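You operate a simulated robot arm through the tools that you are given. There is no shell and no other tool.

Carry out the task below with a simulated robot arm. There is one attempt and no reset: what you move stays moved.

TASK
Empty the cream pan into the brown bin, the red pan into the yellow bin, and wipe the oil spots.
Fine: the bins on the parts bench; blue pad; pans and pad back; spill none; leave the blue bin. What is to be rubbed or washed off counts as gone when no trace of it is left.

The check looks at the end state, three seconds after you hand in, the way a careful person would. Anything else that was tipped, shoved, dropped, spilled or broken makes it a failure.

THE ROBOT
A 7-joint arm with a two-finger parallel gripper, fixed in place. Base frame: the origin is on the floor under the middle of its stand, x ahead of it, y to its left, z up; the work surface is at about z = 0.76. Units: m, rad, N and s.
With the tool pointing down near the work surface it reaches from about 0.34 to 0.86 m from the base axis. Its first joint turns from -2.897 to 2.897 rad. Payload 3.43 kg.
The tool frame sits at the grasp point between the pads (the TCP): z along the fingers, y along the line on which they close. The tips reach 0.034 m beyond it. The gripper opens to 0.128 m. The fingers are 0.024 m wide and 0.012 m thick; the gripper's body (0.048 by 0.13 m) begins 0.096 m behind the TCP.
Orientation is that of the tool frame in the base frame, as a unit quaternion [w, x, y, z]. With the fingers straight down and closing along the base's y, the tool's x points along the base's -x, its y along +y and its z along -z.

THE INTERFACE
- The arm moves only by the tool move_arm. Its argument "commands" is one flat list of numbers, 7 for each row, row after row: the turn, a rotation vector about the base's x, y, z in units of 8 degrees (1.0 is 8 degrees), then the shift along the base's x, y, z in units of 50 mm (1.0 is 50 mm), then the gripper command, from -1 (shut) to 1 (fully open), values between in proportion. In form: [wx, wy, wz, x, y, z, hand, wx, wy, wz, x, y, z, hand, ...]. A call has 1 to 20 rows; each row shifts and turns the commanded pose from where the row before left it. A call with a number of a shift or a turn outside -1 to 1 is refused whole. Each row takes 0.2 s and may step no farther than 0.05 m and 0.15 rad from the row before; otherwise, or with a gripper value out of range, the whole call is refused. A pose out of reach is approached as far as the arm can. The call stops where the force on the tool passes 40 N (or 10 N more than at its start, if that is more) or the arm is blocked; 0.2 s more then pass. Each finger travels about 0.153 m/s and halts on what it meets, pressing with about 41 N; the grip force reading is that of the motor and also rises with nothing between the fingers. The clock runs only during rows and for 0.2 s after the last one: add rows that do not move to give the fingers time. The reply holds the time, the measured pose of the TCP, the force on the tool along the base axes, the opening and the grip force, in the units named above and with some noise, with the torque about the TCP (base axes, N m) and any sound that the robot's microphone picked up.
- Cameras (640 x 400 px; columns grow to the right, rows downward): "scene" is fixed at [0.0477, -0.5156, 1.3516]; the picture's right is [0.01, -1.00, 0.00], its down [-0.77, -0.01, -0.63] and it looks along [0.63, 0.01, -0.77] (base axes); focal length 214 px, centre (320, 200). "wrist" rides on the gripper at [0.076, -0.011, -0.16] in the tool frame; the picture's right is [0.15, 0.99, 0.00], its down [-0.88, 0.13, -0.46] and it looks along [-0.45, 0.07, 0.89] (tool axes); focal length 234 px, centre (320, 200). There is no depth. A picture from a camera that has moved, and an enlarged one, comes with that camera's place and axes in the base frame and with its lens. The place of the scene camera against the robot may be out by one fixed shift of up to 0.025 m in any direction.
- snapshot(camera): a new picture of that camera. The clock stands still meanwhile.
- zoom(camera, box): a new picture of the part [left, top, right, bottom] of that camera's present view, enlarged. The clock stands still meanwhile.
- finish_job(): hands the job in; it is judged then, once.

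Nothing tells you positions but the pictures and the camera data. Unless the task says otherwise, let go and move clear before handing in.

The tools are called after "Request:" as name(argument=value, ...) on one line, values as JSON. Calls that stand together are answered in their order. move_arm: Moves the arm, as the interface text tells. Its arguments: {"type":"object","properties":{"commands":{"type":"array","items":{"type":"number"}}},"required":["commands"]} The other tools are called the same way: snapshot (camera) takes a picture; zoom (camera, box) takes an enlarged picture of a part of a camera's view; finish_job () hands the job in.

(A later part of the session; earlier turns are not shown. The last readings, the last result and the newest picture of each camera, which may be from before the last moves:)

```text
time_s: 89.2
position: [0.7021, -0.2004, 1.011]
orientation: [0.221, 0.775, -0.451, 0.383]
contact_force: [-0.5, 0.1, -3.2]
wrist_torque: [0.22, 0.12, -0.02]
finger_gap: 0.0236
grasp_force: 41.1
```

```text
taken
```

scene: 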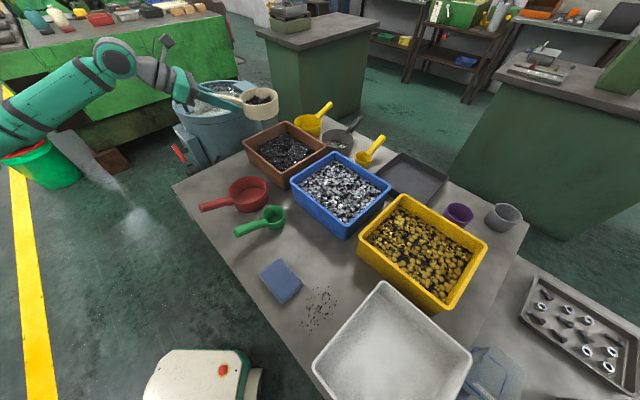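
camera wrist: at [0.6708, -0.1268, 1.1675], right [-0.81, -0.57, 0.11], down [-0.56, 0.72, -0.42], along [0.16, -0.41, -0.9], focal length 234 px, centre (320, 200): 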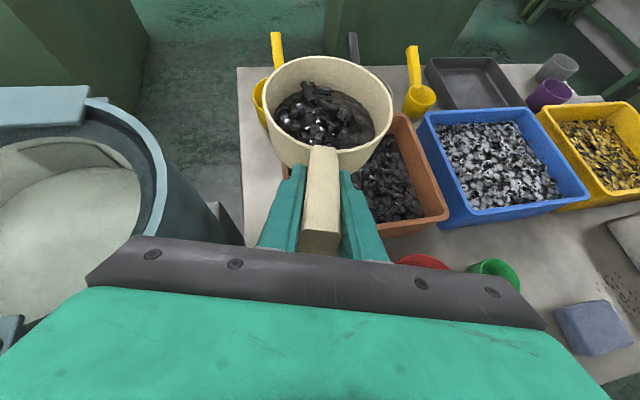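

From the wrist camera the brown bin is centred at about (0.717,-0.372). Starting the pour rotation, stage by stage, with the lip aimed slightly toward the near side of the bin centre.

Request:
move_arm(commands=[0.6037, -0.1618, 0, -0.067, -0.071, 0, -1, 0.6037, -0.1618, 0, -0.067, -0.071, 0, -1, 0.6037, -0.1618, 0, -0.067, -0.071, 0, -1, 0.6037, -0.1618, 0, -0.067, -0.071, 0, -1, 0.6037, -0.1618, 0, -0.067, -0.071, 0, -1, 0.6037, -0.1618, 0, -0.067, -0.071, 0, -1, 0.6037, -0.1618, 0, -0.042, -0.158, 0.03, -1, 0.6037, -0.1618, 0, -0.042, -0.158, 0.03, -1, 0, 0, 0, 0, 0, 0, -1])

Request:
snapshot(camera="wrist")

Request:
zoom(camera="scene", box=[180, 60, 400, 220])

```text
time_s: 91.2
position: [0.677, -0.2383, 1.0137]
orientation: [-0.09, 0.767, -0.57, 0.28]
contact_force: [0.5, 0.0, -2.7]
wrist_torque: [0.15, 0.17, -0.01]
finger_gap: 0.0235
grasp_force: 40.7
```

```text
taken
camera wrist: at [0.6162, -0.2759, 1.1763], right [-0.79, -0.47, -0.4], down [-0.52, 0.85, 0.03], along [0.33, 0.23, -0.92], focal length 234 px, centre (320, 200)
```

wrist: 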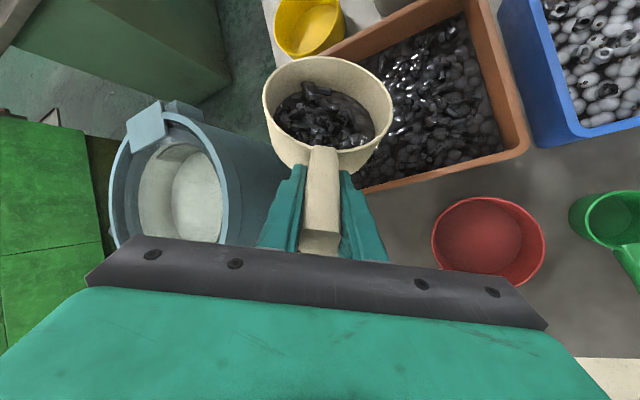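

```text
2.50 times, centred on (290, 140) of scene
camera zoom: at [0.0477, -0.5156, 1.3516], right [0.01, -1.0, 0.0], down [-0.77, -0.01, -0.63], along [0.63, 0.01, -0.77], focal length 536 px, centre (395, 350)
```

zoom: 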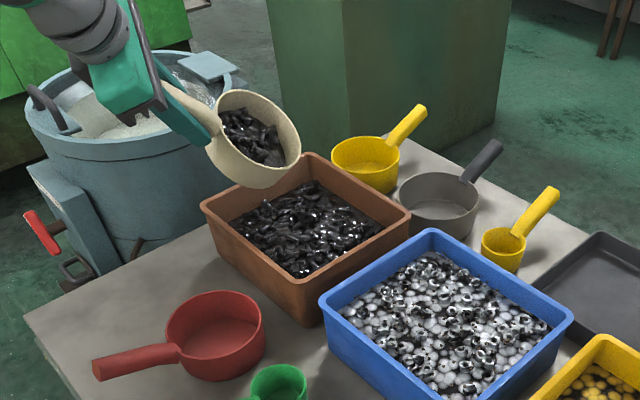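

At 40° all is fine, with the lip over the brown bin. Continuing the tilt.

Request:
move_arm(commands=[0.6037, -0.1618, 0, -0.042, -0.158, 0.03, -1, 0.6037, -0.1618, 0, -0.042, -0.158, 0.03, -1, 0.6037, -0.1618, 0, -0.042, -0.158, 0.03, -1, 0.6037, -0.1618, 0, -0.042, -0.158, 0.03, -1, 0.6037, -0.1618, 0, -0.058, -0.217, 0, -1, 0, 0, 0, 0, 0, 0, -1])

Request:
snapshot(camera="wrist")

Request:
zoom(camera="scene", box=[180, 60, 400, 220])

```text
time_s: 92.6
position: [0.6644, -0.2811, 1.0185]
orientation: [-0.279, 0.715, -0.61, 0.196]
contact_force: [-0.2, 0.0, -4.1]
wrist_torque: [0.06, 0.18, 0.0]
finger_gap: 0.0233
grasp_force: 40.8
```

```text
taken
camera wrist: at [0.5874, -0.3791, 1.1449], right [-0.73, -0.24, -0.64], down [-0.54, 0.78, 0.32], along [0.42, 0.58, -0.7], focal length 234 px, centre (320, 200)
```

wrist: 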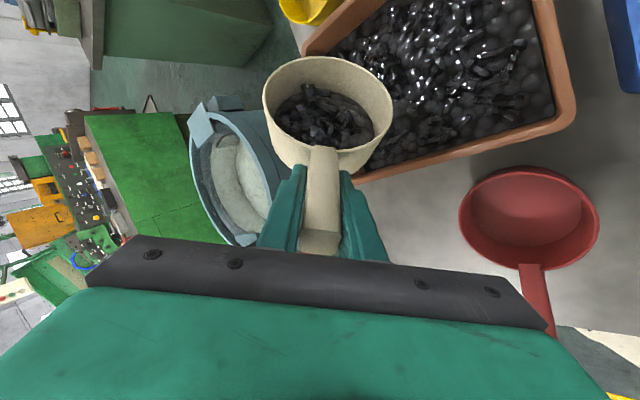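

```text
2.50 times, centred on (290, 140) of scene
camera zoom: at [0.0477, -0.5156, 1.3516], right [0.01, -1.0, 0.0], down [-0.77, -0.01, -0.63], along [0.63, 0.01, -0.77], focal length 536 px, centre (395, 350)
```

zoom: 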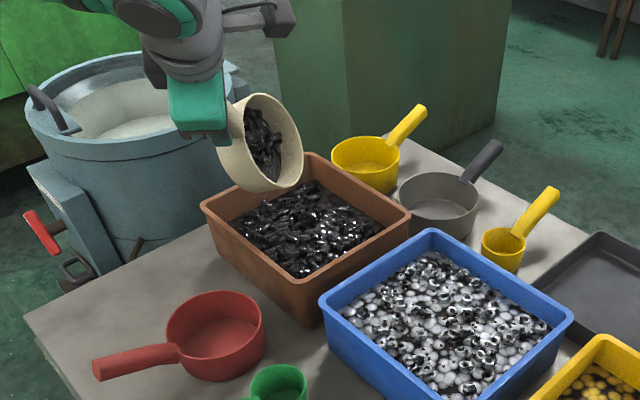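

The lip is right above the middle of the brown bin. Continuing through 90° and slightly beyond.

Request:
move_arm(commands=[0.6037, -0.1618, 0, -0.058, -0.217, 0, -1, 0.6037, -0.1618, 0, -0.058, -0.217, 0, -1, 0.6037, -0.1618, 0, -0.058, -0.217, 0, -1, 0.6037, -0.1618, 0, -0.058, -0.217, 0, -1, 0.6037, -0.1618, 0, -0.058, -0.217, 0, -1, 0, 0, 0, 0, 0, 0, -1, 0, 0, 0, 0, 0, 0, -1])

Request:
snapshot(camera="wrist")

Request:
zoom(camera="scene", box=[180, 60, 400, 220])

```text
time_s: 94.2
position: [0.6509, -0.3351, 1.0203]
orientation: [-0.457, 0.629, -0.62, 0.105]
contact_force: [-0.4, 0.8, -2.3]
wrist_torque: [0.01, 0.11, -0.01]
finger_gap: 0.0234
grasp_force: 41.0
```

```text
taken
camera wrist: at [0.5622, -0.4741, 1.0844], right [-0.65, 0.06, -0.76], down [-0.59, 0.59, 0.55], along [0.48, 0.8, -0.35], focal length 234 px, centre (320, 200)
```

wrist: 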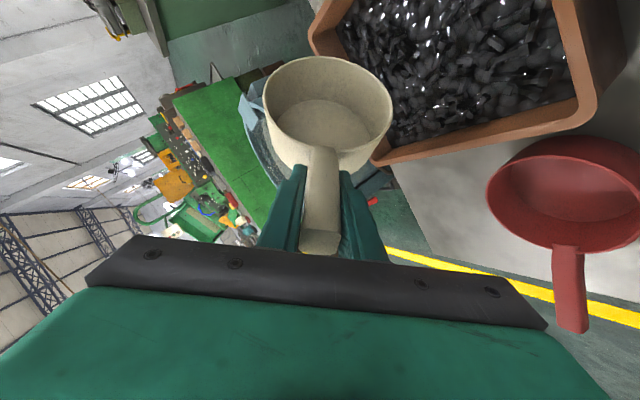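

```text
2.50 times, centred on (290, 140) of scene
camera zoom: at [0.0477, -0.5156, 1.3516], right [0.01, -1.0, 0.0], down [-0.77, -0.01, -0.63], along [0.63, 0.01, -0.77], focal length 536 px, centre (395, 350)
```

zoom: 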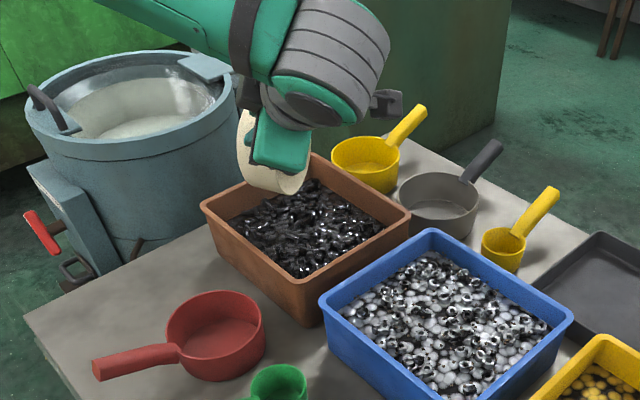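

The cream pan is empty now. I'll tilt a bit further to be sure, then check the inside.

Request:
move_arm(commands=[0.6037, -0.1618, 0, -0.059, -0.223, -0.033, -1, 0.6037, -0.1618, 0, -0.059, -0.223, -0.033, -1, 0.6037, -0.1618, 0, -0.059, -0.223, -0.033, -1, 0, 0, 0, 0, 0, 0, -1, 0, 0, 0, 0, 0, 0, -1, 0, 0, 0, 0, 0, 0, -1])

Request:
zoom(camera="wrist", box=[240, 0, 600, 260])

Request:
zoom(camera="scene", box=[180, 60, 400, 220])

```text
time_s: 95.6
position: [0.6422, -0.3684, 1.0139]
orientation: [0.553, -0.562, 0.613, -0.046]
contact_force: [1.0, -0.4, -1.4]
wrist_torque: [-0.06, 0.16, 0.01]
finger_gap: 0.0234
grasp_force: 41.2
```

```text
1.54 times, centred on (420, 130) of wrist
camera zoom: at [0.5515, -0.5187, 1.0363], right [-0.6, 0.25, -0.76], down [-0.63, 0.44, 0.64], along [0.5, 0.86, -0.11], focal length 360 px, centre (166, 308)
```

zoom: 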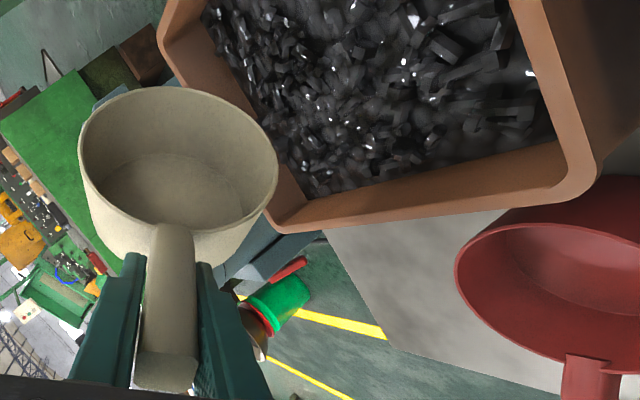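

```text
2.50 times, centred on (290, 140) of scene
camera zoom: at [0.0477, -0.5156, 1.3516], right [0.01, -1.0, 0.0], down [-0.77, -0.01, -0.63], along [0.63, 0.01, -0.77], focal length 536 px, centre (395, 350)
```

zoom: 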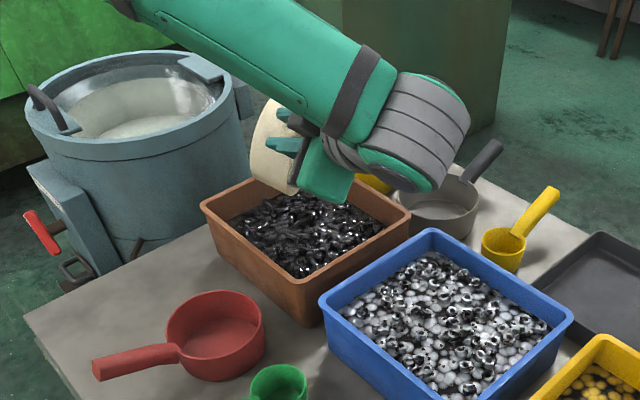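

The cream pan is completely empty and everything landed in the brown bin. Reversing to level.

Request:
move_arm(commands=[-0.9056, 0.2427, 0, 0.0885, 0.3345, 0.0495, -1, -0.9056, 0.2427, 0, 0.0885, 0.3345, 0.0495, -1, -0.9056, 0.2427, 0, 0.087, 0.3255, 0, -1, -0.9056, 0.2427, 0, 0.087, 0.3255, 0, -1, -0.9056, 0.2427, 0, 0.087, 0.3255, 0, -1, -0.9056, 0.2427, 0, 0.087, 0.3255, 0, -1, -0.9056, 0.2427, 0, 0.063, 0.237, -0.045, -1, -0.9056, 0.2427, 0, 0.063, 0.237, -0.045, -1, -0.9056, 0.2427, 0, 0.063, 0.237, -0.045, -1, -0.9056, 0.2427, 0, 0.063, 0.237, -0.045, -1, -0.9056, 0.2427, 0, 0.1005, 0.1065, 0, -1, -0.9056, 0.2427, 0, 0.1005, 0.1065, 0, -1, -0.9056, 0.2427, 0, 0.1005, 0.1065, 0, -1, -0.9056, 0.2427, 0, 0.1005, 0.1065, 0, -1, 0, 0, 0, 0, 0, 0, -1])

Request:
move_arm(commands=[0, 0, 0.1022, -0.152, 0.145, -0.008, -1, 0, 0, 0.1022, -0.152, 0.145, -0.008, -1, 0, 0, 0.2044, -0.304, 0.29, -0.016, -1, 0, 0, 0.2044, -0.304, 0.29, -0.016, -1, 0, 0, 0.2044, -0.304, 0.29, -0.016, -1, 0, 0, 0.2044, -0.304, 0.29, -0.016, -1, 0, 0, 0.2044, -0.304, 0.29, -0.016, -1, 0, 0, 0.2044, -0.304, 0.29, -0.016, -1, 0, 0, 0.2044, -0.304, 0.29, -0.016, -1, 0, 0, 0.1022, -0.152, 0.145, -0.008, -1, 0, 0, 0.1022, -0.152, 0.145, -0.008, -1, 0, 0, 0, 0, 0, 0, -1])

Request:
snapshot(camera="wrist")

Request:
snapshot(camera="scene")

```text
time_s: 98.8
position: [0.6997, -0.2014, 1.0091]
orientation: [0.22, 0.776, -0.45, 0.383]
contact_force: [-0.2, 0.5, -1.8]
wrist_torque: [0.14, 0.1, -0.01]
finger_gap: 0.0236
grasp_force: 40.9
```

```text
time_s: 101.4
position: [0.5641, -0.0705, 1.0046]
orientation: [0.169, 0.828, -0.347, 0.408]
contact_force: [0.3, -0.7, -2.4]
wrist_torque: [0.12, 0.14, 0.01]
finger_gap: 0.0237
grasp_force: 41.2
```

```text
taken
camera wrist: at [0.5148, -0.0055, 1.1623], right [-0.64, -0.76, 0.11], down [-0.72, 0.55, -0.42], along [0.26, -0.35, -0.9], focal length 234 px, centre (320, 200)
```

wrist: 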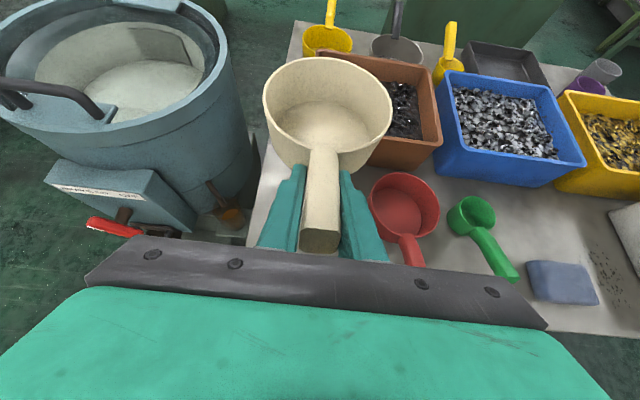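

```text
taken
```

scene: 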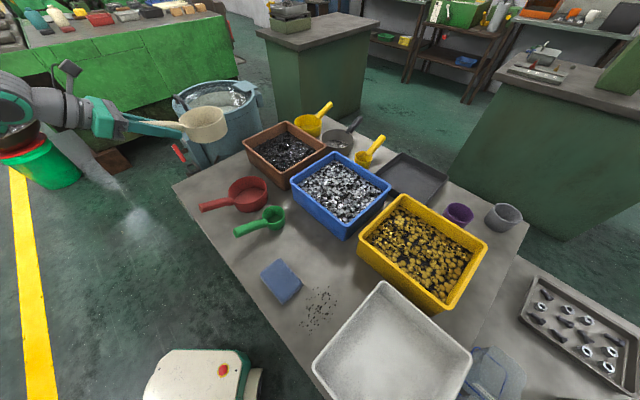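

Back above the cream pan's place. Lowering it slowly onto the bench.

Request:
move_arm(commands=[0, 0, 0, 0, 0, -0.15, -1, 0, 0, 0, 0, 0, -0.3, -1, 0, 0, 0, 0, 0, -0.4, -1, 0, 0, 0, 0, 0, -0.4, -1, 0, 0, 0, 0, 0, -0.4, -1, 0, 0, 0, 0, 0, -0.4, -1, 0, 0, 0, 0, 0, -0.4, -1, 0, 0, 0, 0, 0, -0.4, -1, 0, 0, 0, 0, 0, -0.4, -1, 0, 0, 0, 0, 0, -0.2, -1, 0, 0, 0, 0, 0, -0.1, -1, 0, 0, 0, 0, 0, -0.1, -1, 0, 0, 0, 0, 0, 0, -1])

Request:
zoom(camera="wrist", box=[220, 50, 440, 260])

Request:
zoom(camera="scene", box=[140, 130, 260, 210])

```text
time_s: 104.2
position: [0.5644, -0.0713, 0.8213]
orientation: [0.17, 0.827, -0.349, 0.407]
contact_force: [0.7, 0.0, -2.2]
wrist_torque: [0.15, 0.12, -0.02]
finger_gap: 0.0234
grasp_force: 40.5
```

```text
1.90 times, centred on (330, 155) of wrist
camera zoom: at [0.5151, -0.0065, 0.9789], right [-0.64, -0.76, 0.11], down [-0.72, 0.55, -0.42], along [0.26, -0.35, -0.9], focal length 446 px, centre (301, 286)
```

zoom: 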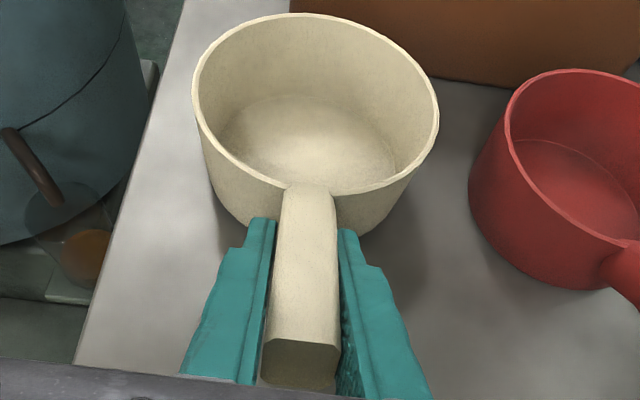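

```text
5.00 times, centred on (200, 170) of scene
camera zoom: at [0.0477, -0.5156, 1.3516], right [0.01, -1.0, 0.0], down [-0.77, -0.01, -0.63], along [0.63, 0.01, -0.77], focal length 1072 px, centre (920, 350)
```

zoom: 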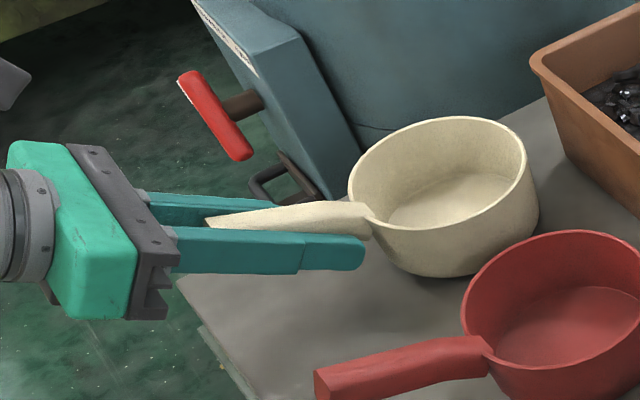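

Still about 5 mm above. Lowering the last millimetres slowly until contact.

Request:
move_arm(commands=[0, 0, 0, 0, 0, -0.04, -1, 0, 0, 0, 0, 0, -0.03, -1, 0, 0, 0, 0, 0, -0.03, -1, 0, 0, 0, 0, 0, 0, -1])

Request:
move_arm(commands=[0, 0, 0, 0, 0, -0.02, -1, 0, 0, 0, 0, 0, -0.02, -1, 0, 0, 0, 0, 0, 0, -1])

```text
time_s: 105.2
position: [0.5639, -0.0713, 0.8163]
orientation: [0.17, 0.827, -0.347, 0.408]
contact_force: [0.1, 0.4, 1.3]
wrist_torque: [-0.25, -0.22, -0.03]
finger_gap: 0.0236
grasp_force: 41.0
```

```text
time_s: 106.0
position: [0.5646, -0.0713, 0.815]
orientation: [0.169, 0.826, -0.347, 0.41]
contact_force: [-3.0, 3.2, 12.3]
wrist_torque: [-0.89, -0.9, -0.03]
finger_gap: 0.0236
grasp_force: 41.5
```

Contact made; the pan is resting. Releasing and raising clear.

Request:
move_arm(commands=[0, 0, 0, 0, 0, 0.025, -1, 0, 0, 0, 0, 0, 0, -0.5, 0, 0, 0, 0, 0, 0, -0.2, 0, 0, 0, 0, 0, 0, 0, 0, 0, 0, 0, 0, 0, 0, 0, 0, 0, 0, 0, 0.25, 0, 0, 0, 0, 0, 0, 0.3, 0, 0, 0, 0, 0, 0, 0.4, 0, 0, 0, 0, 0, 0, 0.5, 0, 0, 0, 0, 0, 0, 0.6, 0, 0, 0, 0, 0, 0, 0.6, 0, 0, 0, 0, 0, 0, 0.6, 0, 0, 0, 0, 0, 0, 0, 0])

Request:
snapshot(camera="wrist")

Request:
snapshot(camera="scene")

```text
time_s: 108.8
position: [0.5649, -0.0739, 0.9777]
orientation: [0.17, 0.827, -0.348, 0.407]
contact_force: [-0.1, -0.2, -0.6]
wrist_torque: [0.0, 0.0, -0.02]
finger_gap: 0.0639
grasp_force: 0.1
```

```text
taken
camera wrist: at [0.5149, -0.0078, 1.1346], right [-0.64, -0.76, 0.11], down [-0.72, 0.55, -0.42], along [0.26, -0.35, -0.9], focal length 234 px, centre (320, 200)
```

wrist: 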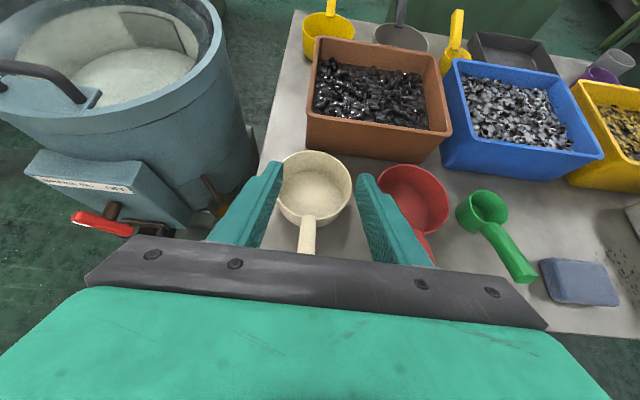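

```text
taken
```

scene: 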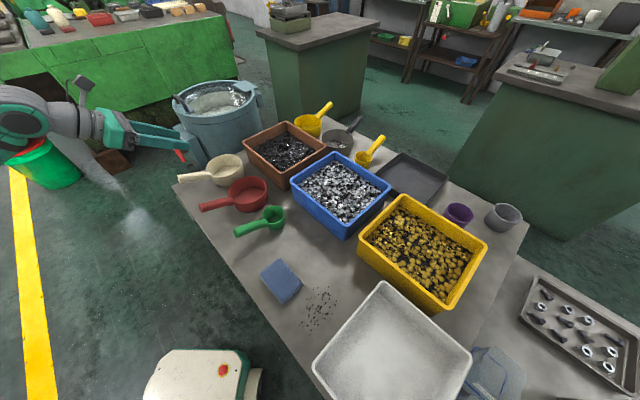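

Both pans are empty and back where they were. Next is the pad: I'll bring the tool to vertical, turn it so the fingers close across the pad's short side, and move above it.

Request:
move_arm(commands=[0.665, 0.658, 0, 0, 0, 0.25, 0, 0.665, 0.658, 0, 0, 0, 0.25, 0, 0.665, 0.658, 0, 0, 0, 0.25, 0, 0.665, 0.658, 0, 0, 0, 0.25, 0, 0.665, 0.658, 0, 0, 0, 0.25, 0, 0.665, 0.658, 0, 0, 0, 0, 0, 0.665, 0.658, 0, 0, 0, 0, 0, 0, 0, -0.9375, -0.54, -0.558, 0, 0.3, 0, 0, -0.9375, -0.54, -0.558, 0, 0.5, 0, 0, -0.9375, -0.54, -0.558, 0, 0.5, 0, 0, -0.9375, -0.54, -0.558, 0, 0.5, 0, 0, -0.9375, -0.54, -0.558, 0, 0.5, 0, 0, -0.9375, -0.54, -0.558, 0, 0.5, 0, 0, -0.9375, -0.54, -0.558, 0, 0.5, 0, 0, -0.9375, -0.54, -0.558, 0, 0.5, 0, 0, -0.9375, -0.54, -0.558, 0, 0.5, 0, 0, -0.9375, -0.54, -0.558, 0, 0.5, 0, 0, -0.9375, -0.54, -0.558, 0, 0.5, 0, 0, -0.9375, -0.54, -0.558, 0, 0.5, 0, 0, 0, 0, 0, 0, 0.5])

Request:
snapshot(camera="wrist")

Request:
snapshot(camera="scene")

```text
time_s: 113.0
position: [0.239, -0.4046, 1.0394]
orientation: [0.0, -0.378, 0.926, 0.002]
contact_force: [0.5, 0.3, 0.4]
wrist_torque: [-0.01, 0.01, 0.0]
finger_gap: 0.0957
grasp_force: 0.0
```

```text
taken
camera wrist: at [0.1915, -0.4667, 1.199], right [-0.8, 0.6, 0.0], down [0.54, 0.71, 0.46], along [0.27, 0.36, -0.89], focal length 234 px, centre (320, 200)
```

wrist: 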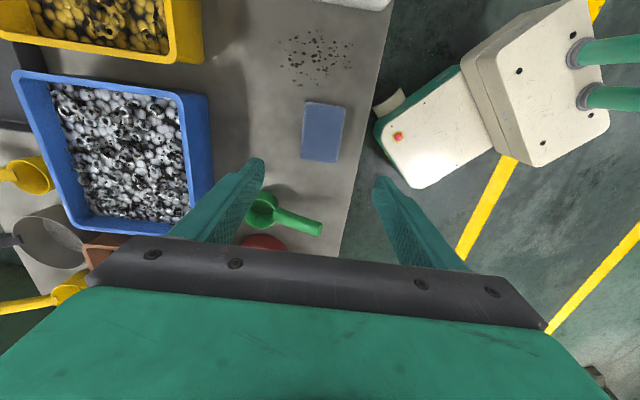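

```text
taken
```

scene: 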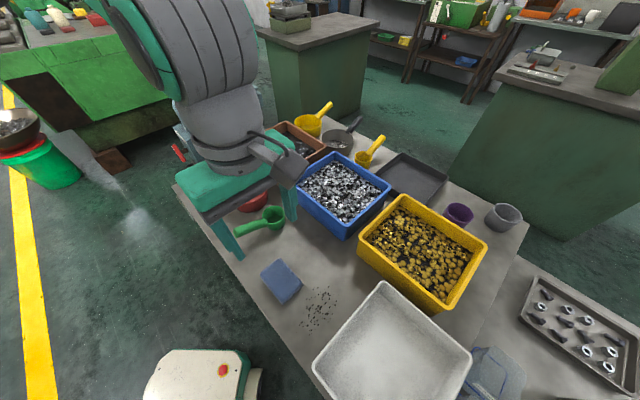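

I'm above the pad, which is at about (0.237,-0.401). Zooming on the pad and the oil spots to get exact extents.

Request:
zoom(camera="wrist", box=[250, 0, 400, 180])

Request:
zoom(camera="scene", box=[250, 250, 370, 350])

```text
2.22 times, centred on (325, 90) of wrist
camera zoom: at [0.1915, -0.4667, 1.199], right [-0.8, 0.6, 0.0], down [0.54, 0.71, 0.46], along [0.27, 0.36, -0.89], focal length 520 px, centre (309, 444)
```

zoom: 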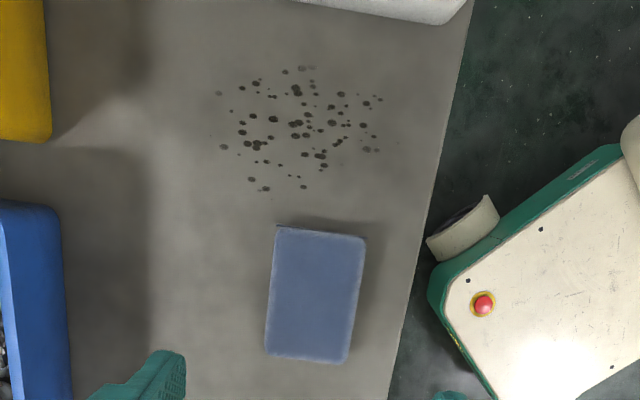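

```text
4.00 times, centred on (310, 300) of scene
camera zoom: at [0.0477, -0.5156, 1.3516], right [0.01, -1.0, 0.0], down [-0.77, -0.01, -0.63], along [0.63, 0.01, -0.77], focal length 858 px, centre (360, -200)
```

zoom: 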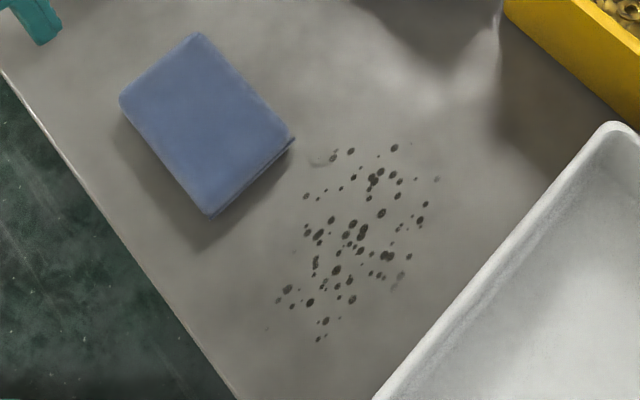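

The spots cover about a 0.11 × 0.08 m patch centred near (0.175,-0.497), and the pad's long side can span it in one stroke parallel to the white tray's edge. I'll descend over the pad and check centring.

Request:
move_arm(commands=[0, 0, 0.1, -0.01, 0.076, -0.4, 0.5, 0, 0, 0.1, -0.01, 0.076, -0.5, 0.5, 0, 0, 0, 0, 0, -0.6, 0.5, 0, 0, 0, 0, 0, -0.6, 0.5, 0, 0, 0, 0, 0, -0.6, 0.5, 0, 0, 0, 0, 0, -0.5, 0.5, 0, 0, 0, 0, 0, 0, 0.5])

Request:
snapshot(camera="wrist")

Request:
zoom(camera="scene", box=[220, 220, 360, 330])

```text
time_s: 114.6
position: [0.2379, -0.3959, 0.88]
orientation: [-0.001, -0.391, 0.92, 0.0]
contact_force: [-0.6, -0.1, -0.9]
wrist_torque: [0.0, 0.01, 0.0]
finger_gap: 0.096
grasp_force: 0.1
```

```text
taken
camera wrist: at [0.1934, -0.4595, 1.0397], right [-0.81, 0.58, 0.0], down [0.52, 0.72, 0.45], along [0.26, 0.37, -0.89], focal length 234 px, centre (320, 200)
```

wrist: 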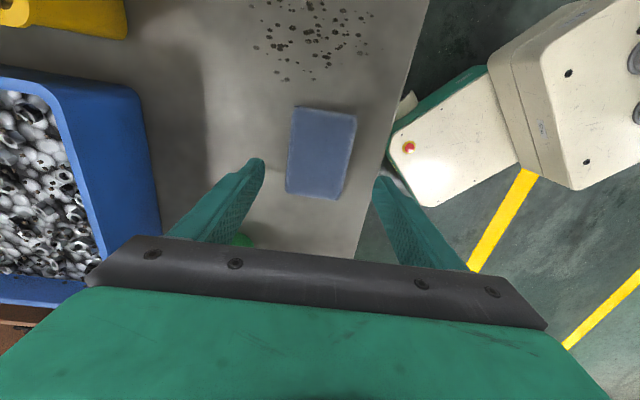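

```text
3.64 times, centred on (290, 275) of scene
camera zoom: at [0.0477, -0.5156, 1.3516], right [0.01, -1.0, 0.0], down [-0.77, -0.01, -0.63], along [0.63, 0.01, -0.77], focal length 780 px, centre (429, -73)
```

zoom: 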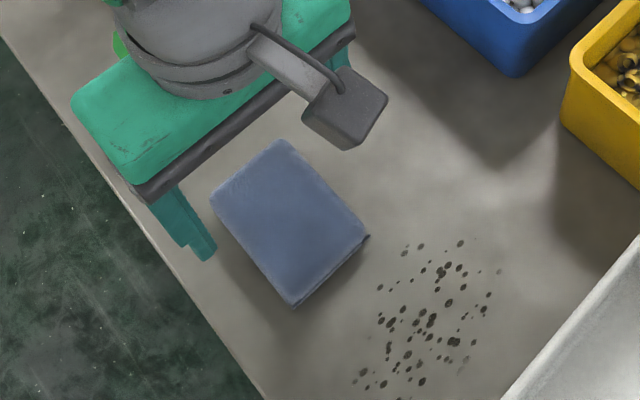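

Centred well. Descending so the fingertips sit about 6 mm above the bench on either side of the pad, then closing.

Request:
move_arm(commands=[0, 0, 0, -0.014, -0.014, -0.32, 0.5, 0, 0, 0, -0.014, -0.014, -0.32, 0.5, 0, 0, 0, -0.014, -0.014, -0.32, 0.5, 0, 0, 0, -0.014, -0.014, -0.32, 0.5, 0, 0, 0, -0.014, -0.014, -0.3, 0.5, 0, 0, 0, 0, 0, 0, 0.5])

Request:
zoom(camera="wrist", box=[180, 60, 460, 260])

Request:
zoom(camera="scene", box=[220, 220, 360, 330])

```text
time_s: 116.0
position: [0.235, -0.4018, 0.802]
orientation: [-0.001, -0.39, 0.921, 0.0]
contact_force: [0.1, 0.2, 0.0]
wrist_torque: [-0.01, 0.05, -0.01]
finger_gap: 0.0959
grasp_force: 0.0
```

```text
2.00 times, centred on (320, 160) of wrist
camera zoom: at [0.1906, -0.4647, 0.9613], right [-0.81, 0.58, 0.0], down [0.52, 0.72, 0.46], along [0.26, 0.37, -0.89], focal length 468 px, centre (320, 280)
```

zoom: 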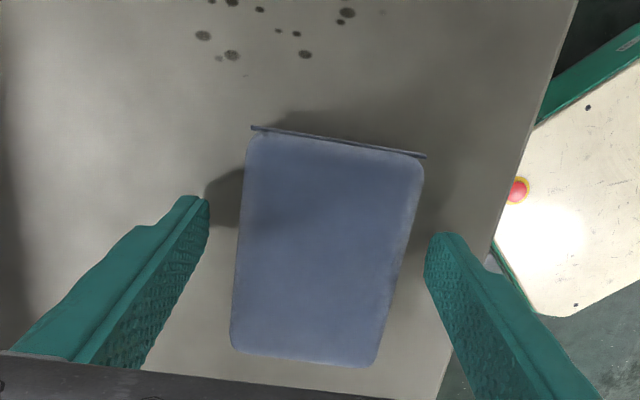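

```text
3.64 times, centred on (290, 275) of scene
camera zoom: at [0.0477, -0.5156, 1.3516], right [0.01, -1.0, 0.0], down [-0.77, -0.01, -0.63], along [0.63, 0.01, -0.77], focal length 780 px, centre (429, -73)
```

zoom: 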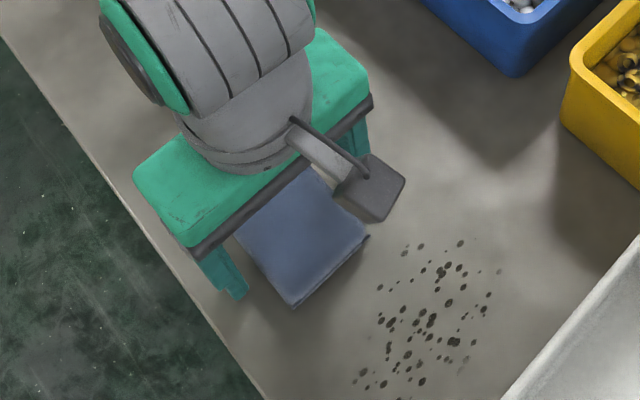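

The pad is about 4 mm off-centre toward the right finger. I'll nudge to centre, then close slowly.

Request:
move_arm(commands=[0, 0, 0, -0.066, 0.046, 0, 0.4, 0, 0, 0, 0, 0, 0, 0.2, 0, 0, 0, 0, 0, 0, 0.1, 0, 0, 0, 0, 0, 0, 0.0, 0, 0, 0, 0, 0, 0, -0.1, 0, 0, 0, 0, 0, 0, -0.2, 0, 0, 0, 0, 0, 0, -0.5, 0, 0, 0, 0, 0, 0, -1, 0, 0, 0, 0, 0, 0, -1])

Request:
zoom(camera="wrist", box=[180, 60, 460, 260])

```text
time_s: 118.0
position: [0.232, -0.3992, 0.8009]
orientation: [0.0, -0.391, 0.92, 0.001]
contact_force: [0.8, 0.2, 0.2]
wrist_torque: [-0.01, 0.0, -0.02]
finger_gap: 0.0689
grasp_force: 40.8
```

```text
2.00 times, centred on (320, 160) of wrist
camera zoom: at [0.1874, -0.4617, 0.961], right [-0.81, 0.58, 0.0], down [0.52, 0.72, 0.46], along [0.26, 0.37, -0.89], focal length 468 px, centre (320, 280)
```

zoom: 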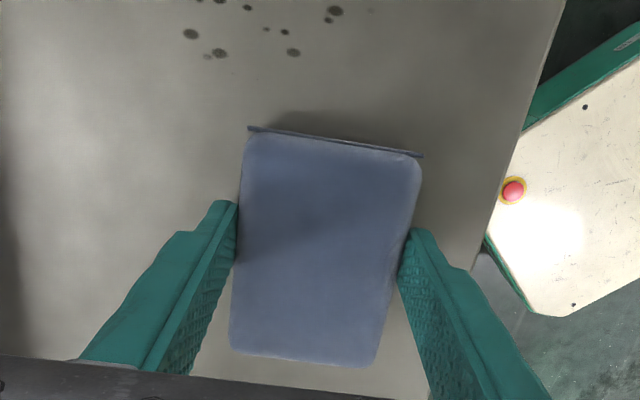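

The pad is gripped (69 mm wide). I'll lift it slightly and move it over the oil spots, then look before lowering.

Request:
move_arm(commands=[0, 0, 0, 0, 0, 0.1, -1, 0, 0, 0, 0, 0, 0.3, -1, 0, 0, 0, 0, 0, 0.4, -1, 0, 0, 0, 0, 0, 0.2, -1, 0, 0, 0, -0.265, -0.47, 0, -1, 0, 0, 0, -0.265, -0.47, 0, -1, 0, 0, 0, -0.265, -0.47, 0, -1, 0, 0, 0, -0.265, -0.47, 0, -1, 0, 0, 0, 0, 0, 0, -1])

Request:
snapshot(camera="wrist")

Request:
zoom(camera="scene", box=[220, 220, 420, 360])

```text
time_s: 120.0
position: [0.1811, -0.4931, 0.8521]
orientation: [0.0, -0.391, 0.921, 0.001]
contact_force: [-0.3, -0.3, 0.1]
wrist_torque: [0.02, 0.0, 0.0]
finger_gap: 0.0687
grasp_force: 41.0
```

```text
taken
camera wrist: at [0.1359, -0.556, 1.0125], right [-0.81, 0.58, 0.0], down [0.52, 0.72, 0.46], along [0.26, 0.37, -0.89], focal length 234 px, centre (320, 200)
```

wrist: 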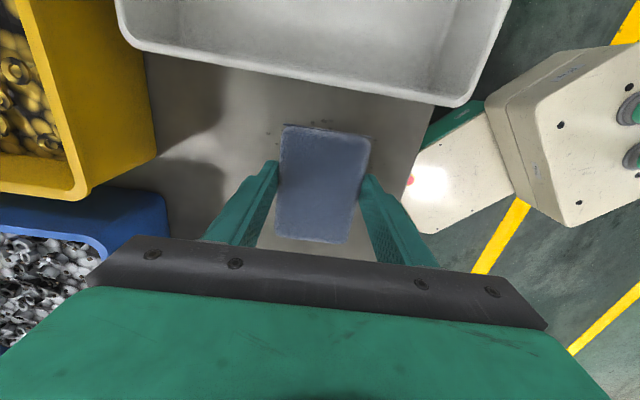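

```text
2.86 times, centred on (320, 290) of scene
camera zoom: at [0.0477, -0.5156, 1.3516], right [0.01, -1.0, 0.0], down [-0.77, -0.01, -0.63], along [0.63, 0.01, -0.77], focal length 613 px, centre (320, -57)
```

zoom: 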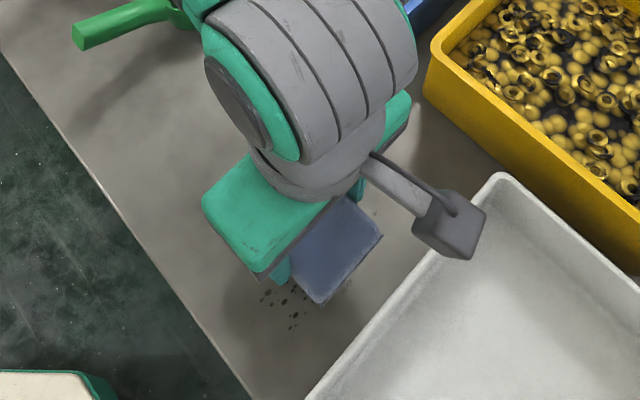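

The pad is over the spots with clearance to the white tray (its edge is about 7 cm from the spot centre). Lowering the pad until it presses lightly.

Request:
move_arm(commands=[0, 0, 0, 0, 0, -0.3, -1, 0, 0, 0, 0, 0, -0.3, -1, 0, 0, 0, 0, 0, -0.2, -1, 0, 0, 0, 0, 0, -0.12, -1, 0, 0, 0, 0, 0, -0.08, -1, 0, 0, 0, 0, 0, -0.03, -1, 0, 0, 0, 0, 0, 0, -1])

Request:
move_arm(commands=[0, 0, 0, 0, 0, -0.02, -1, 0, 0, 0, 0, 0, 0, -1])

```text
time_s: 121.6
position: [0.1792, -0.4937, 0.8023]
orientation: [0.001, -0.39, 0.921, -0.001]
contact_force: [5.1, 4.7, 21.9]
wrist_torque: [0.25, 0.37, -0.29]
finger_gap: 0.0691
grasp_force: 40.8
```

```text
time_s: 122.2
position: [0.1792, -0.4944, 0.8012]
orientation: [-0.001, -0.391, 0.92, -0.002]
contact_force: [0.2, -1.2, 38.4]
wrist_torque: [0.39, -0.16, -0.1]
finger_gap: 0.0689
grasp_force: 41.2
```

Pressing a bit hard at 38 N; easing off to around 12 N, then wiping along the tray-parallel direction.

Request:
move_arm(commands=[0, 0, 0, 0, 0, 0.033, -1, 0, 0, 0, 0, 0, 0, -1])

Request:
move_arm(commands=[0, 0, 0, 0.15, -0.15, 0, -1, 0, 0, 0, 0.25, -0.25, 0, -1, 0, 0, 0, 0, 0, 0, -1])

```text
time_s: 122.8
position: [0.1795, -0.4943, 0.8015]
orientation: [-0.001, -0.391, 0.92, 0.0]
contact_force: [-4.7, -5.6, 14.1]
wrist_torque: [-0.66, 0.16, -0.13]
finger_gap: 0.0688
grasp_force: 40.5
```

```text
time_s: 123.6
position: [0.2003, -0.5137, 0.8002]
orientation: [0.0, -0.391, 0.92, 0.001]
contact_force: [-1.8, 2.3, 4.6]
wrist_torque: [-0.11, 0.12, -0.1]
finger_gap: 0.0691
grasp_force: 41.3
```

Contact is now light at about 5 N. I'll press slightly more and make full strokes back and forth over the whole patch.

Request:
move_arm(commands=[0, 0, 0, 0.283, -0.283, -0.012, -1, 0, 0, 0, 0.283, -0.283, 0, -1, 0, 0, 0, -0.33, 0.33, 0, -1, 0, 0, 0, -0.33, 0.33, 0, -1, 0, 0, 0, -0.33, 0.33, 0, -1, 0, 0, 0, -0.33, 0.33, 0, -1, 0, 0, 0, -0.33, 0.33, 0, -1, 0, 0, 0, -0.33, 0.33, 0, -1, 0, 0, 0, 0, 0, 0, -1])

Request:
snapshot(camera="wrist")

Request:
zoom(camera="scene", box=[240, 230, 400, 350])

```text
time_s: 125.6
position: [0.1293, -0.4417, 0.8009]
orientation: [0.0, -0.391, 0.921, 0.0]
contact_force: [0.2, -0.1, -0.9]
wrist_torque: [-0.01, -0.03, 0.01]
finger_gap: 0.0687
grasp_force: 40.4
```

```text
taken
camera wrist: at [0.0837, -0.5055, 0.9614], right [-0.81, 0.58, 0.0], down [0.52, 0.72, 0.46], along [0.26, 0.37, -0.89], focal length 234 px, centre (320, 200)
```

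wrist: 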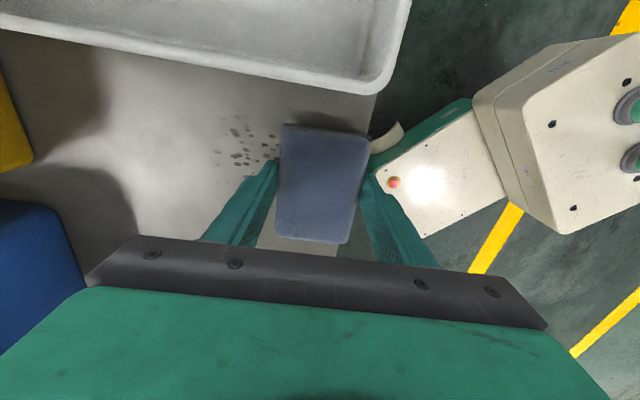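

```text
3.33 times, centred on (320, 290) of scene
camera zoom: at [0.0477, -0.5156, 1.3516], right [0.01, -1.0, 0.0], down [-0.77, -0.01, -0.63], along [0.63, 0.01, -0.77], focal length 715 px, centre (320, -100)
```

zoom: 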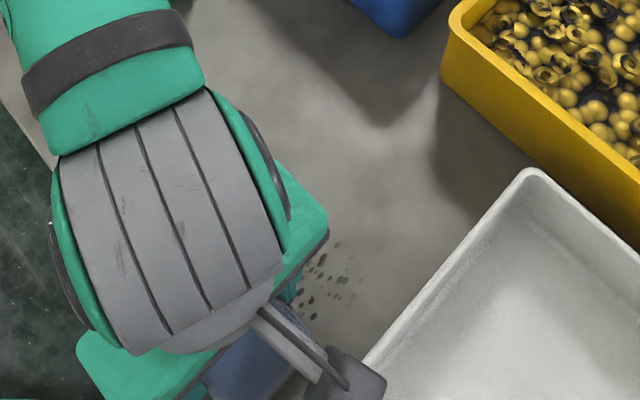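

Wiping works: the swept spots are fading. Contact was lost at the end, so I'll lower in half-millimetre steps to regain about 10–15 N.

Request:
move_arm(commands=[0, 0, 0, 0, 0, -0.01, -1, 0, 0, 0, 0, 0, 0, -1])

Request:
move_arm(commands=[0, 0, 0, 0, 0, -0.01, -1, 0, 0, 0, 0, 0, 0, -1])

Request:
move_arm(commands=[0, 0, 0, 0, 0, -0.01, -1, 0, 0, 0, 0, 0, 0, -1])

```text
time_s: 126.2
position: [0.129, -0.4429, 0.8003]
orientation: [-0.001, -0.391, 0.92, 0.0]
contact_force: [-0.5, -0.3, 3.7]
wrist_torque: [-0.01, -0.1, 0.03]
finger_gap: 0.0689
grasp_force: 41.1
```

```text
time_s: 126.8
position: [0.1288, -0.4428, 0.8013]
orientation: [-0.001, -0.391, 0.92, 0.0]
contact_force: [-1.9, 1.7, 19.0]
wrist_torque: [0.21, -0.1, -0.05]
finger_gap: 0.069
grasp_force: 41.4
```

```text
time_s: 127.3
position: [0.1291, -0.4434, 0.7999]
orientation: [0.0, -0.391, 0.92, -0.001]
contact_force: [0.0, 3.3, 10.0]
wrist_torque: [0.19, -0.01, -0.02]
finger_gap: 0.0685
grasp_force: 41.2
stopped in row 2: the force on the tool passed its limit at 42 N (the readings are from after the stop); the commanded pose is now the measured one
```

About 10 N now. Making strokes across the patch.

Request:
move_arm(commands=[0, 0, 0, 0.25, -0.25, 0, -1, 0, 0, 0, 0.25, -0.25, 0, -1, 0, 0, 0, 0.25, -0.25, 0, -1, 0, 0, 0, 0.25, -0.25, 0, -1, 0, 0, 0, 0.25, -0.25, 0, -1, 0, 0, 0, 0.25, -0.25, 0, -1, 0, 0, 0, 0.25, -0.25, 0, -1, 0, 0, 0, 0.25, -0.25, 0, -1])

Request:
snapshot(camera="wrist")

```text
time_s: 129.1
position: [0.2285, -0.544, 0.7997]
orientation: [-0.002, -0.391, 0.92, 0.0]
contact_force: [-5.4, 7.4, 21.6]
wrist_torque: [0.36, 0.24, 0.07]
finger_gap: 0.0688
grasp_force: 41.0
```

```text
taken
camera wrist: at [0.1834, -0.6063, 0.9606], right [-0.81, 0.58, 0.0], down [0.52, 0.72, 0.45], along [0.26, 0.37, -0.89], focal length 234 px, centre (320, 200)
```

wrist: 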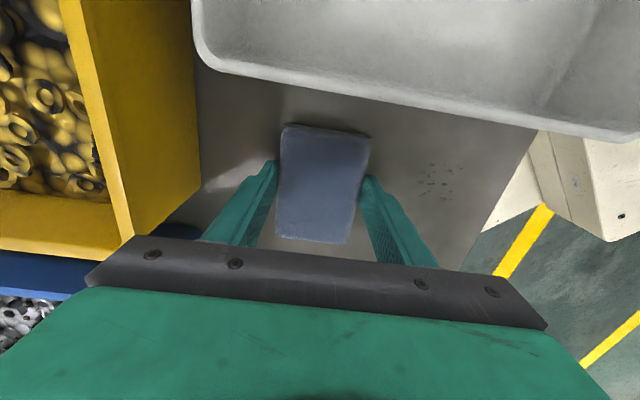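

The spots are mostly gone; a faint cluster remains. Continuing back-and-forth strokes.

Request:
move_arm(commands=[0, 0, 0, -0.25, 0.25, 0, -1, 0, 0, 0, -0.25, 0.25, 0, -1, 0, 0, 0, -0.25, 0.25, 0, -1, 0, 0, 0, -0.25, 0.25, 0, -1, 0, 0, 0, -0.25, 0.25, 0, -1, 0, 0, 0, -0.25, 0.25, 0, -1, 0, 0, 0, -0.25, 0.25, 0, -1, 0, 0, 0, -0.25, 0.25, 0, -1, 0, 0, 0, 0.25, -0.25, 0, -1, 0, 0, 0, 0.25, -0.25, 0, -1, 0, 0, 0, 0.25, -0.25, 0, -1, 0, 0, 0, 0.25, -0.25, 0, -1, 0, 0, 0, 0.25, -0.25, 0, -1, 0, 0, 0, 0.25, -0.25, 0, -1, 0, 0, 0, 0.25, -0.25, 0, -1, 0, 0, 0, 0.25, -0.25, 0, -1])

Request:
snapshot(camera="wrist")

Request:
zoom(camera="scene", box=[240, 230, 400, 350])

```text
time_s: 131.0
position: [0.1295, -0.4463, 0.7992]
orientation: [-0.003, -0.389, 0.921, 0.004]
contact_force: [-0.4, 4.7, 12.1]
wrist_torque: [-0.13, -0.26, 0.12]
finger_gap: 0.0693
grasp_force: 41.1
stopped in row 9: the force on the tool passed its limit at 51 N (the readings are from after the stop); the commanded pose is now the measured one
```

```text
taken
camera wrist: at [0.0864, -0.5095, 0.9602], right [-0.81, 0.59, 0.01], down [0.52, 0.72, 0.45], along [0.26, 0.37, -0.89], focal length 234 px, centre (320, 200)
```

wrist: 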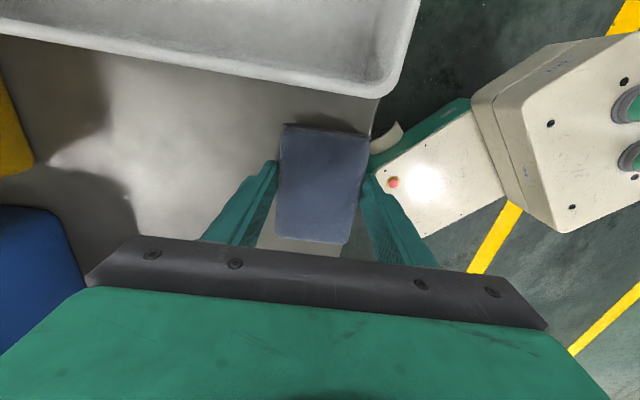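

```text
3.33 times, centred on (320, 290) of scene
camera zoom: at [0.0477, -0.5156, 1.3516], right [0.01, -1.0, 0.0], down [-0.77, -0.01, -0.63], along [0.63, 0.01, -0.77], focal length 715 px, centre (320, -100)
```

zoom: 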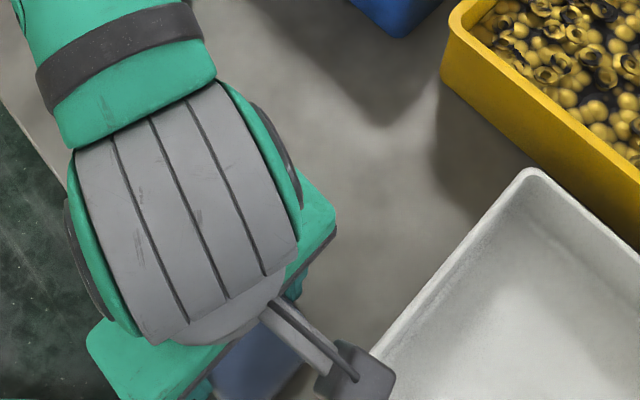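

No spots are visible in the swept area. I'll lift the pad and look at the whole patch unobstructed.

Request:
move_arm(commands=[0, 0, 0, 0, 0, 0.2, -1, -0.036, -0.063, 0.029, 0, 0, 0.4, -1, 0, 0, 0, 0.3, 0.1, 0.7, -1, 0, 0, 0, 0.45, 0.2, 0.7, -1, 0, 0, 0, 0.45, 0.2, 0.7, -1, 0, 0, 0, 0.45, 0.2, 0.6, -1, 0, 0, 0, 0.4, 0.2, 0.6, -1, 0, 0, 0, 0, 0, 0, -1])

Request:
zoom(camera="wrist", box=[200, 0, 440, 180])

Request:
zoom(camera="scene", box=[250, 240, 390, 350])

```text
time_s: 132.8
position: [0.2321, -0.4006, 0.9947]
orientation: [-0.001, -0.391, 0.92, 0.0]
contact_force: [-0.8, -0.1, -0.4]
wrist_torque: [-0.01, 0.01, 0.03]
finger_gap: 0.0689
grasp_force: 40.9
```

```text
2.22 times, centred on (320, 90) of wrist
camera zoom: at [0.1874, -0.4636, 1.1544], right [-0.81, 0.58, 0.0], down [0.52, 0.72, 0.46], along [0.27, 0.37, -0.89], focal length 520 px, centre (320, 444)
```

zoom: 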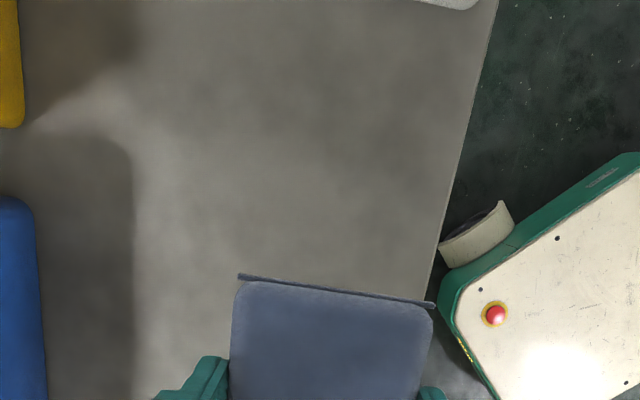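

```text
3.64 times, centred on (320, 295) of scene
camera zoom: at [0.0477, -0.5156, 1.3516], right [0.01, -1.0, 0.0], down [-0.77, -0.01, -0.63], along [0.63, 0.01, -0.77], focal length 780 px, centre (320, -146)
```

zoom: 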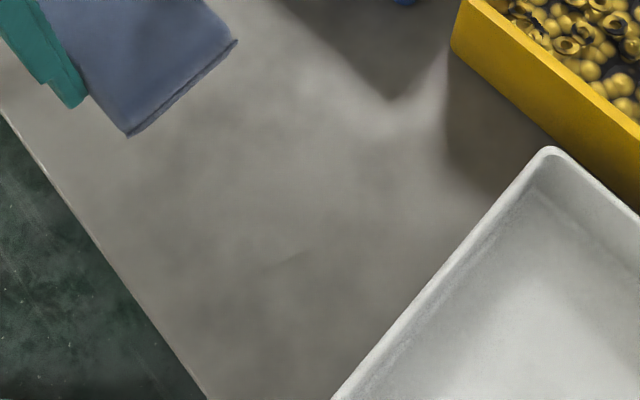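

The patch looks clean. I'll zoom further to check for any faint trace, such as the slight streak near the middle.

Request:
zoom(camera="scene", box=[285, 285, 345, 325])

Request:
zoom(camera="wrist", box=[260, 20, 360, 80])

Request:
zoom(camera="wrist", box=[320, 20, 420, 80])

Request:
zoom(camera="wrist", box=[260, 60, 360, 120])

```text
10.00 times, centred on (315, 305) of scene
camera zoom: at [0.0477, -0.5156, 1.3516], right [0.01, -1.0, 0.0], down [-0.77, -0.01, -0.63], along [0.63, 0.01, -0.77], focal length 2145 px, centre (370, -850)
```

zoom: 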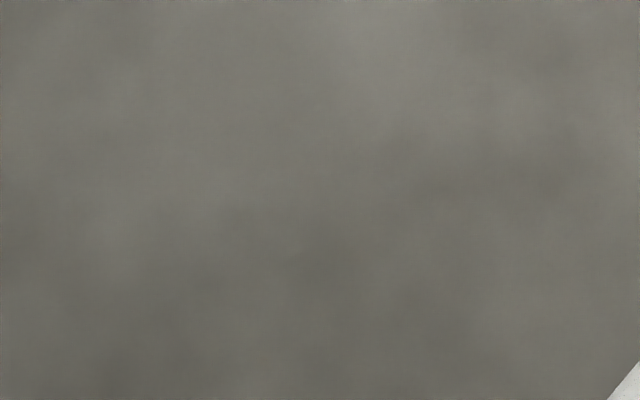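

```text
6.40 times, centred on (310, 50) of wrist
camera zoom: at [0.1874, -0.4636, 1.1544], right [-0.81, 0.58, 0.0], down [0.52, 0.72, 0.46], along [0.27, 0.37, -0.89], focal length 1499 px, centre (384, 1160)
```

zoom: 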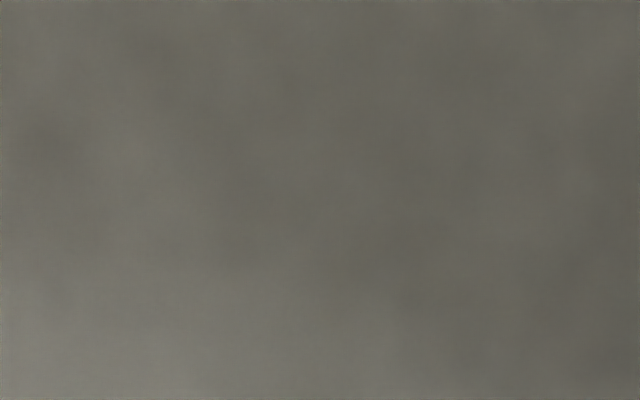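

```text
6.40 times, centred on (370, 50) of wrist
camera zoom: at [0.1874, -0.4636, 1.1544], right [-0.81, 0.58, 0.0], down [0.52, 0.72, 0.46], along [0.27, 0.37, -0.89], focal length 1499 px, centre (0, 1160)
```

zoom: 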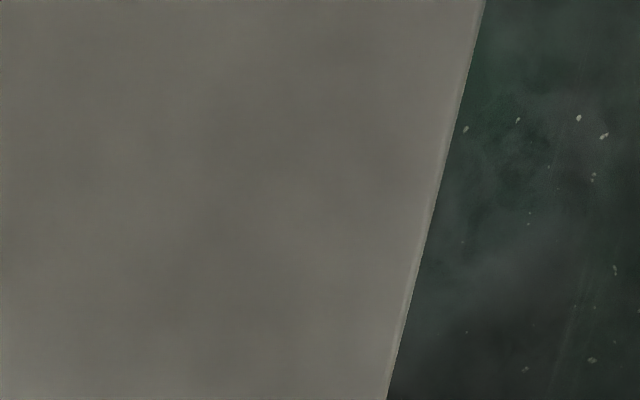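

```text
6.40 times, centred on (310, 90) of wrist
camera zoom: at [0.1874, -0.4636, 1.1544], right [-0.81, 0.58, 0.0], down [0.52, 0.72, 0.46], along [0.27, 0.37, -0.89], focal length 1499 px, centre (384, 904)
```

zoom: 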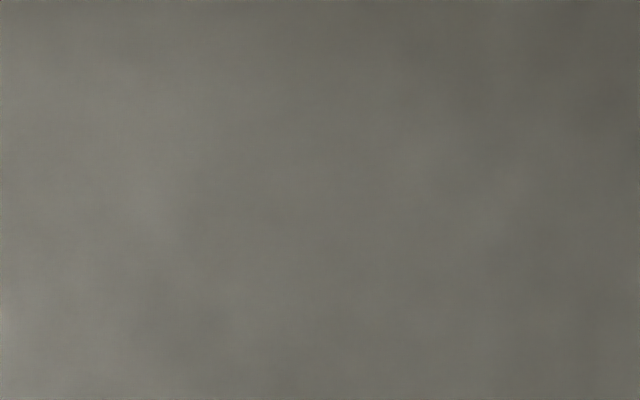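

It looks clean even at high zoom. For certainty I'll do one more gentle set of passes, slightly offset, before putting the pad back.

Request:
move_arm(commands=[0, 0, 0, -0.378, -0.168, -0.6, -1, 0, 0, 0, -0.378, -0.168, -0.7, -1, 0, 0, 0, -0.378, -0.168, -0.7, -1, 0, 0, 0, -0.378, -0.168, -0.7, -1, 0, 0, 0, -0.378, -0.168, -0.7, -1, 0, 0, 0, 0, 0, -0.2, -1, 0, 0, 0, 0, 0, -0.15, -1, 0, 0, 0, 0, 0, -0.06, -1, 0, 0, 0, 0, 0, 0, -1])

Request:
move_arm(commands=[0, 0, 0, 0, 0, -0.02, -1, 0, 0, 0, 0, 0, 0, -1])

```text
time_s: 134.8
position: [0.1392, -0.4421, 0.8037]
orientation: [0.0, -0.391, 0.92, 0.0]
contact_force: [-0.5, -0.1, -1.0]
wrist_torque: [0.01, 0.03, 0.02]
finger_gap: 0.069
grasp_force: 40.9
```

```text
time_s: 135.4
position: [0.1387, -0.4425, 0.8021]
orientation: [0.0, -0.39, 0.921, 0.0]
contact_force: [0.3, 0.3, -0.2]
wrist_torque: [0.0, 0.0, 0.02]
finger_gap: 0.069
grasp_force: 40.7
```

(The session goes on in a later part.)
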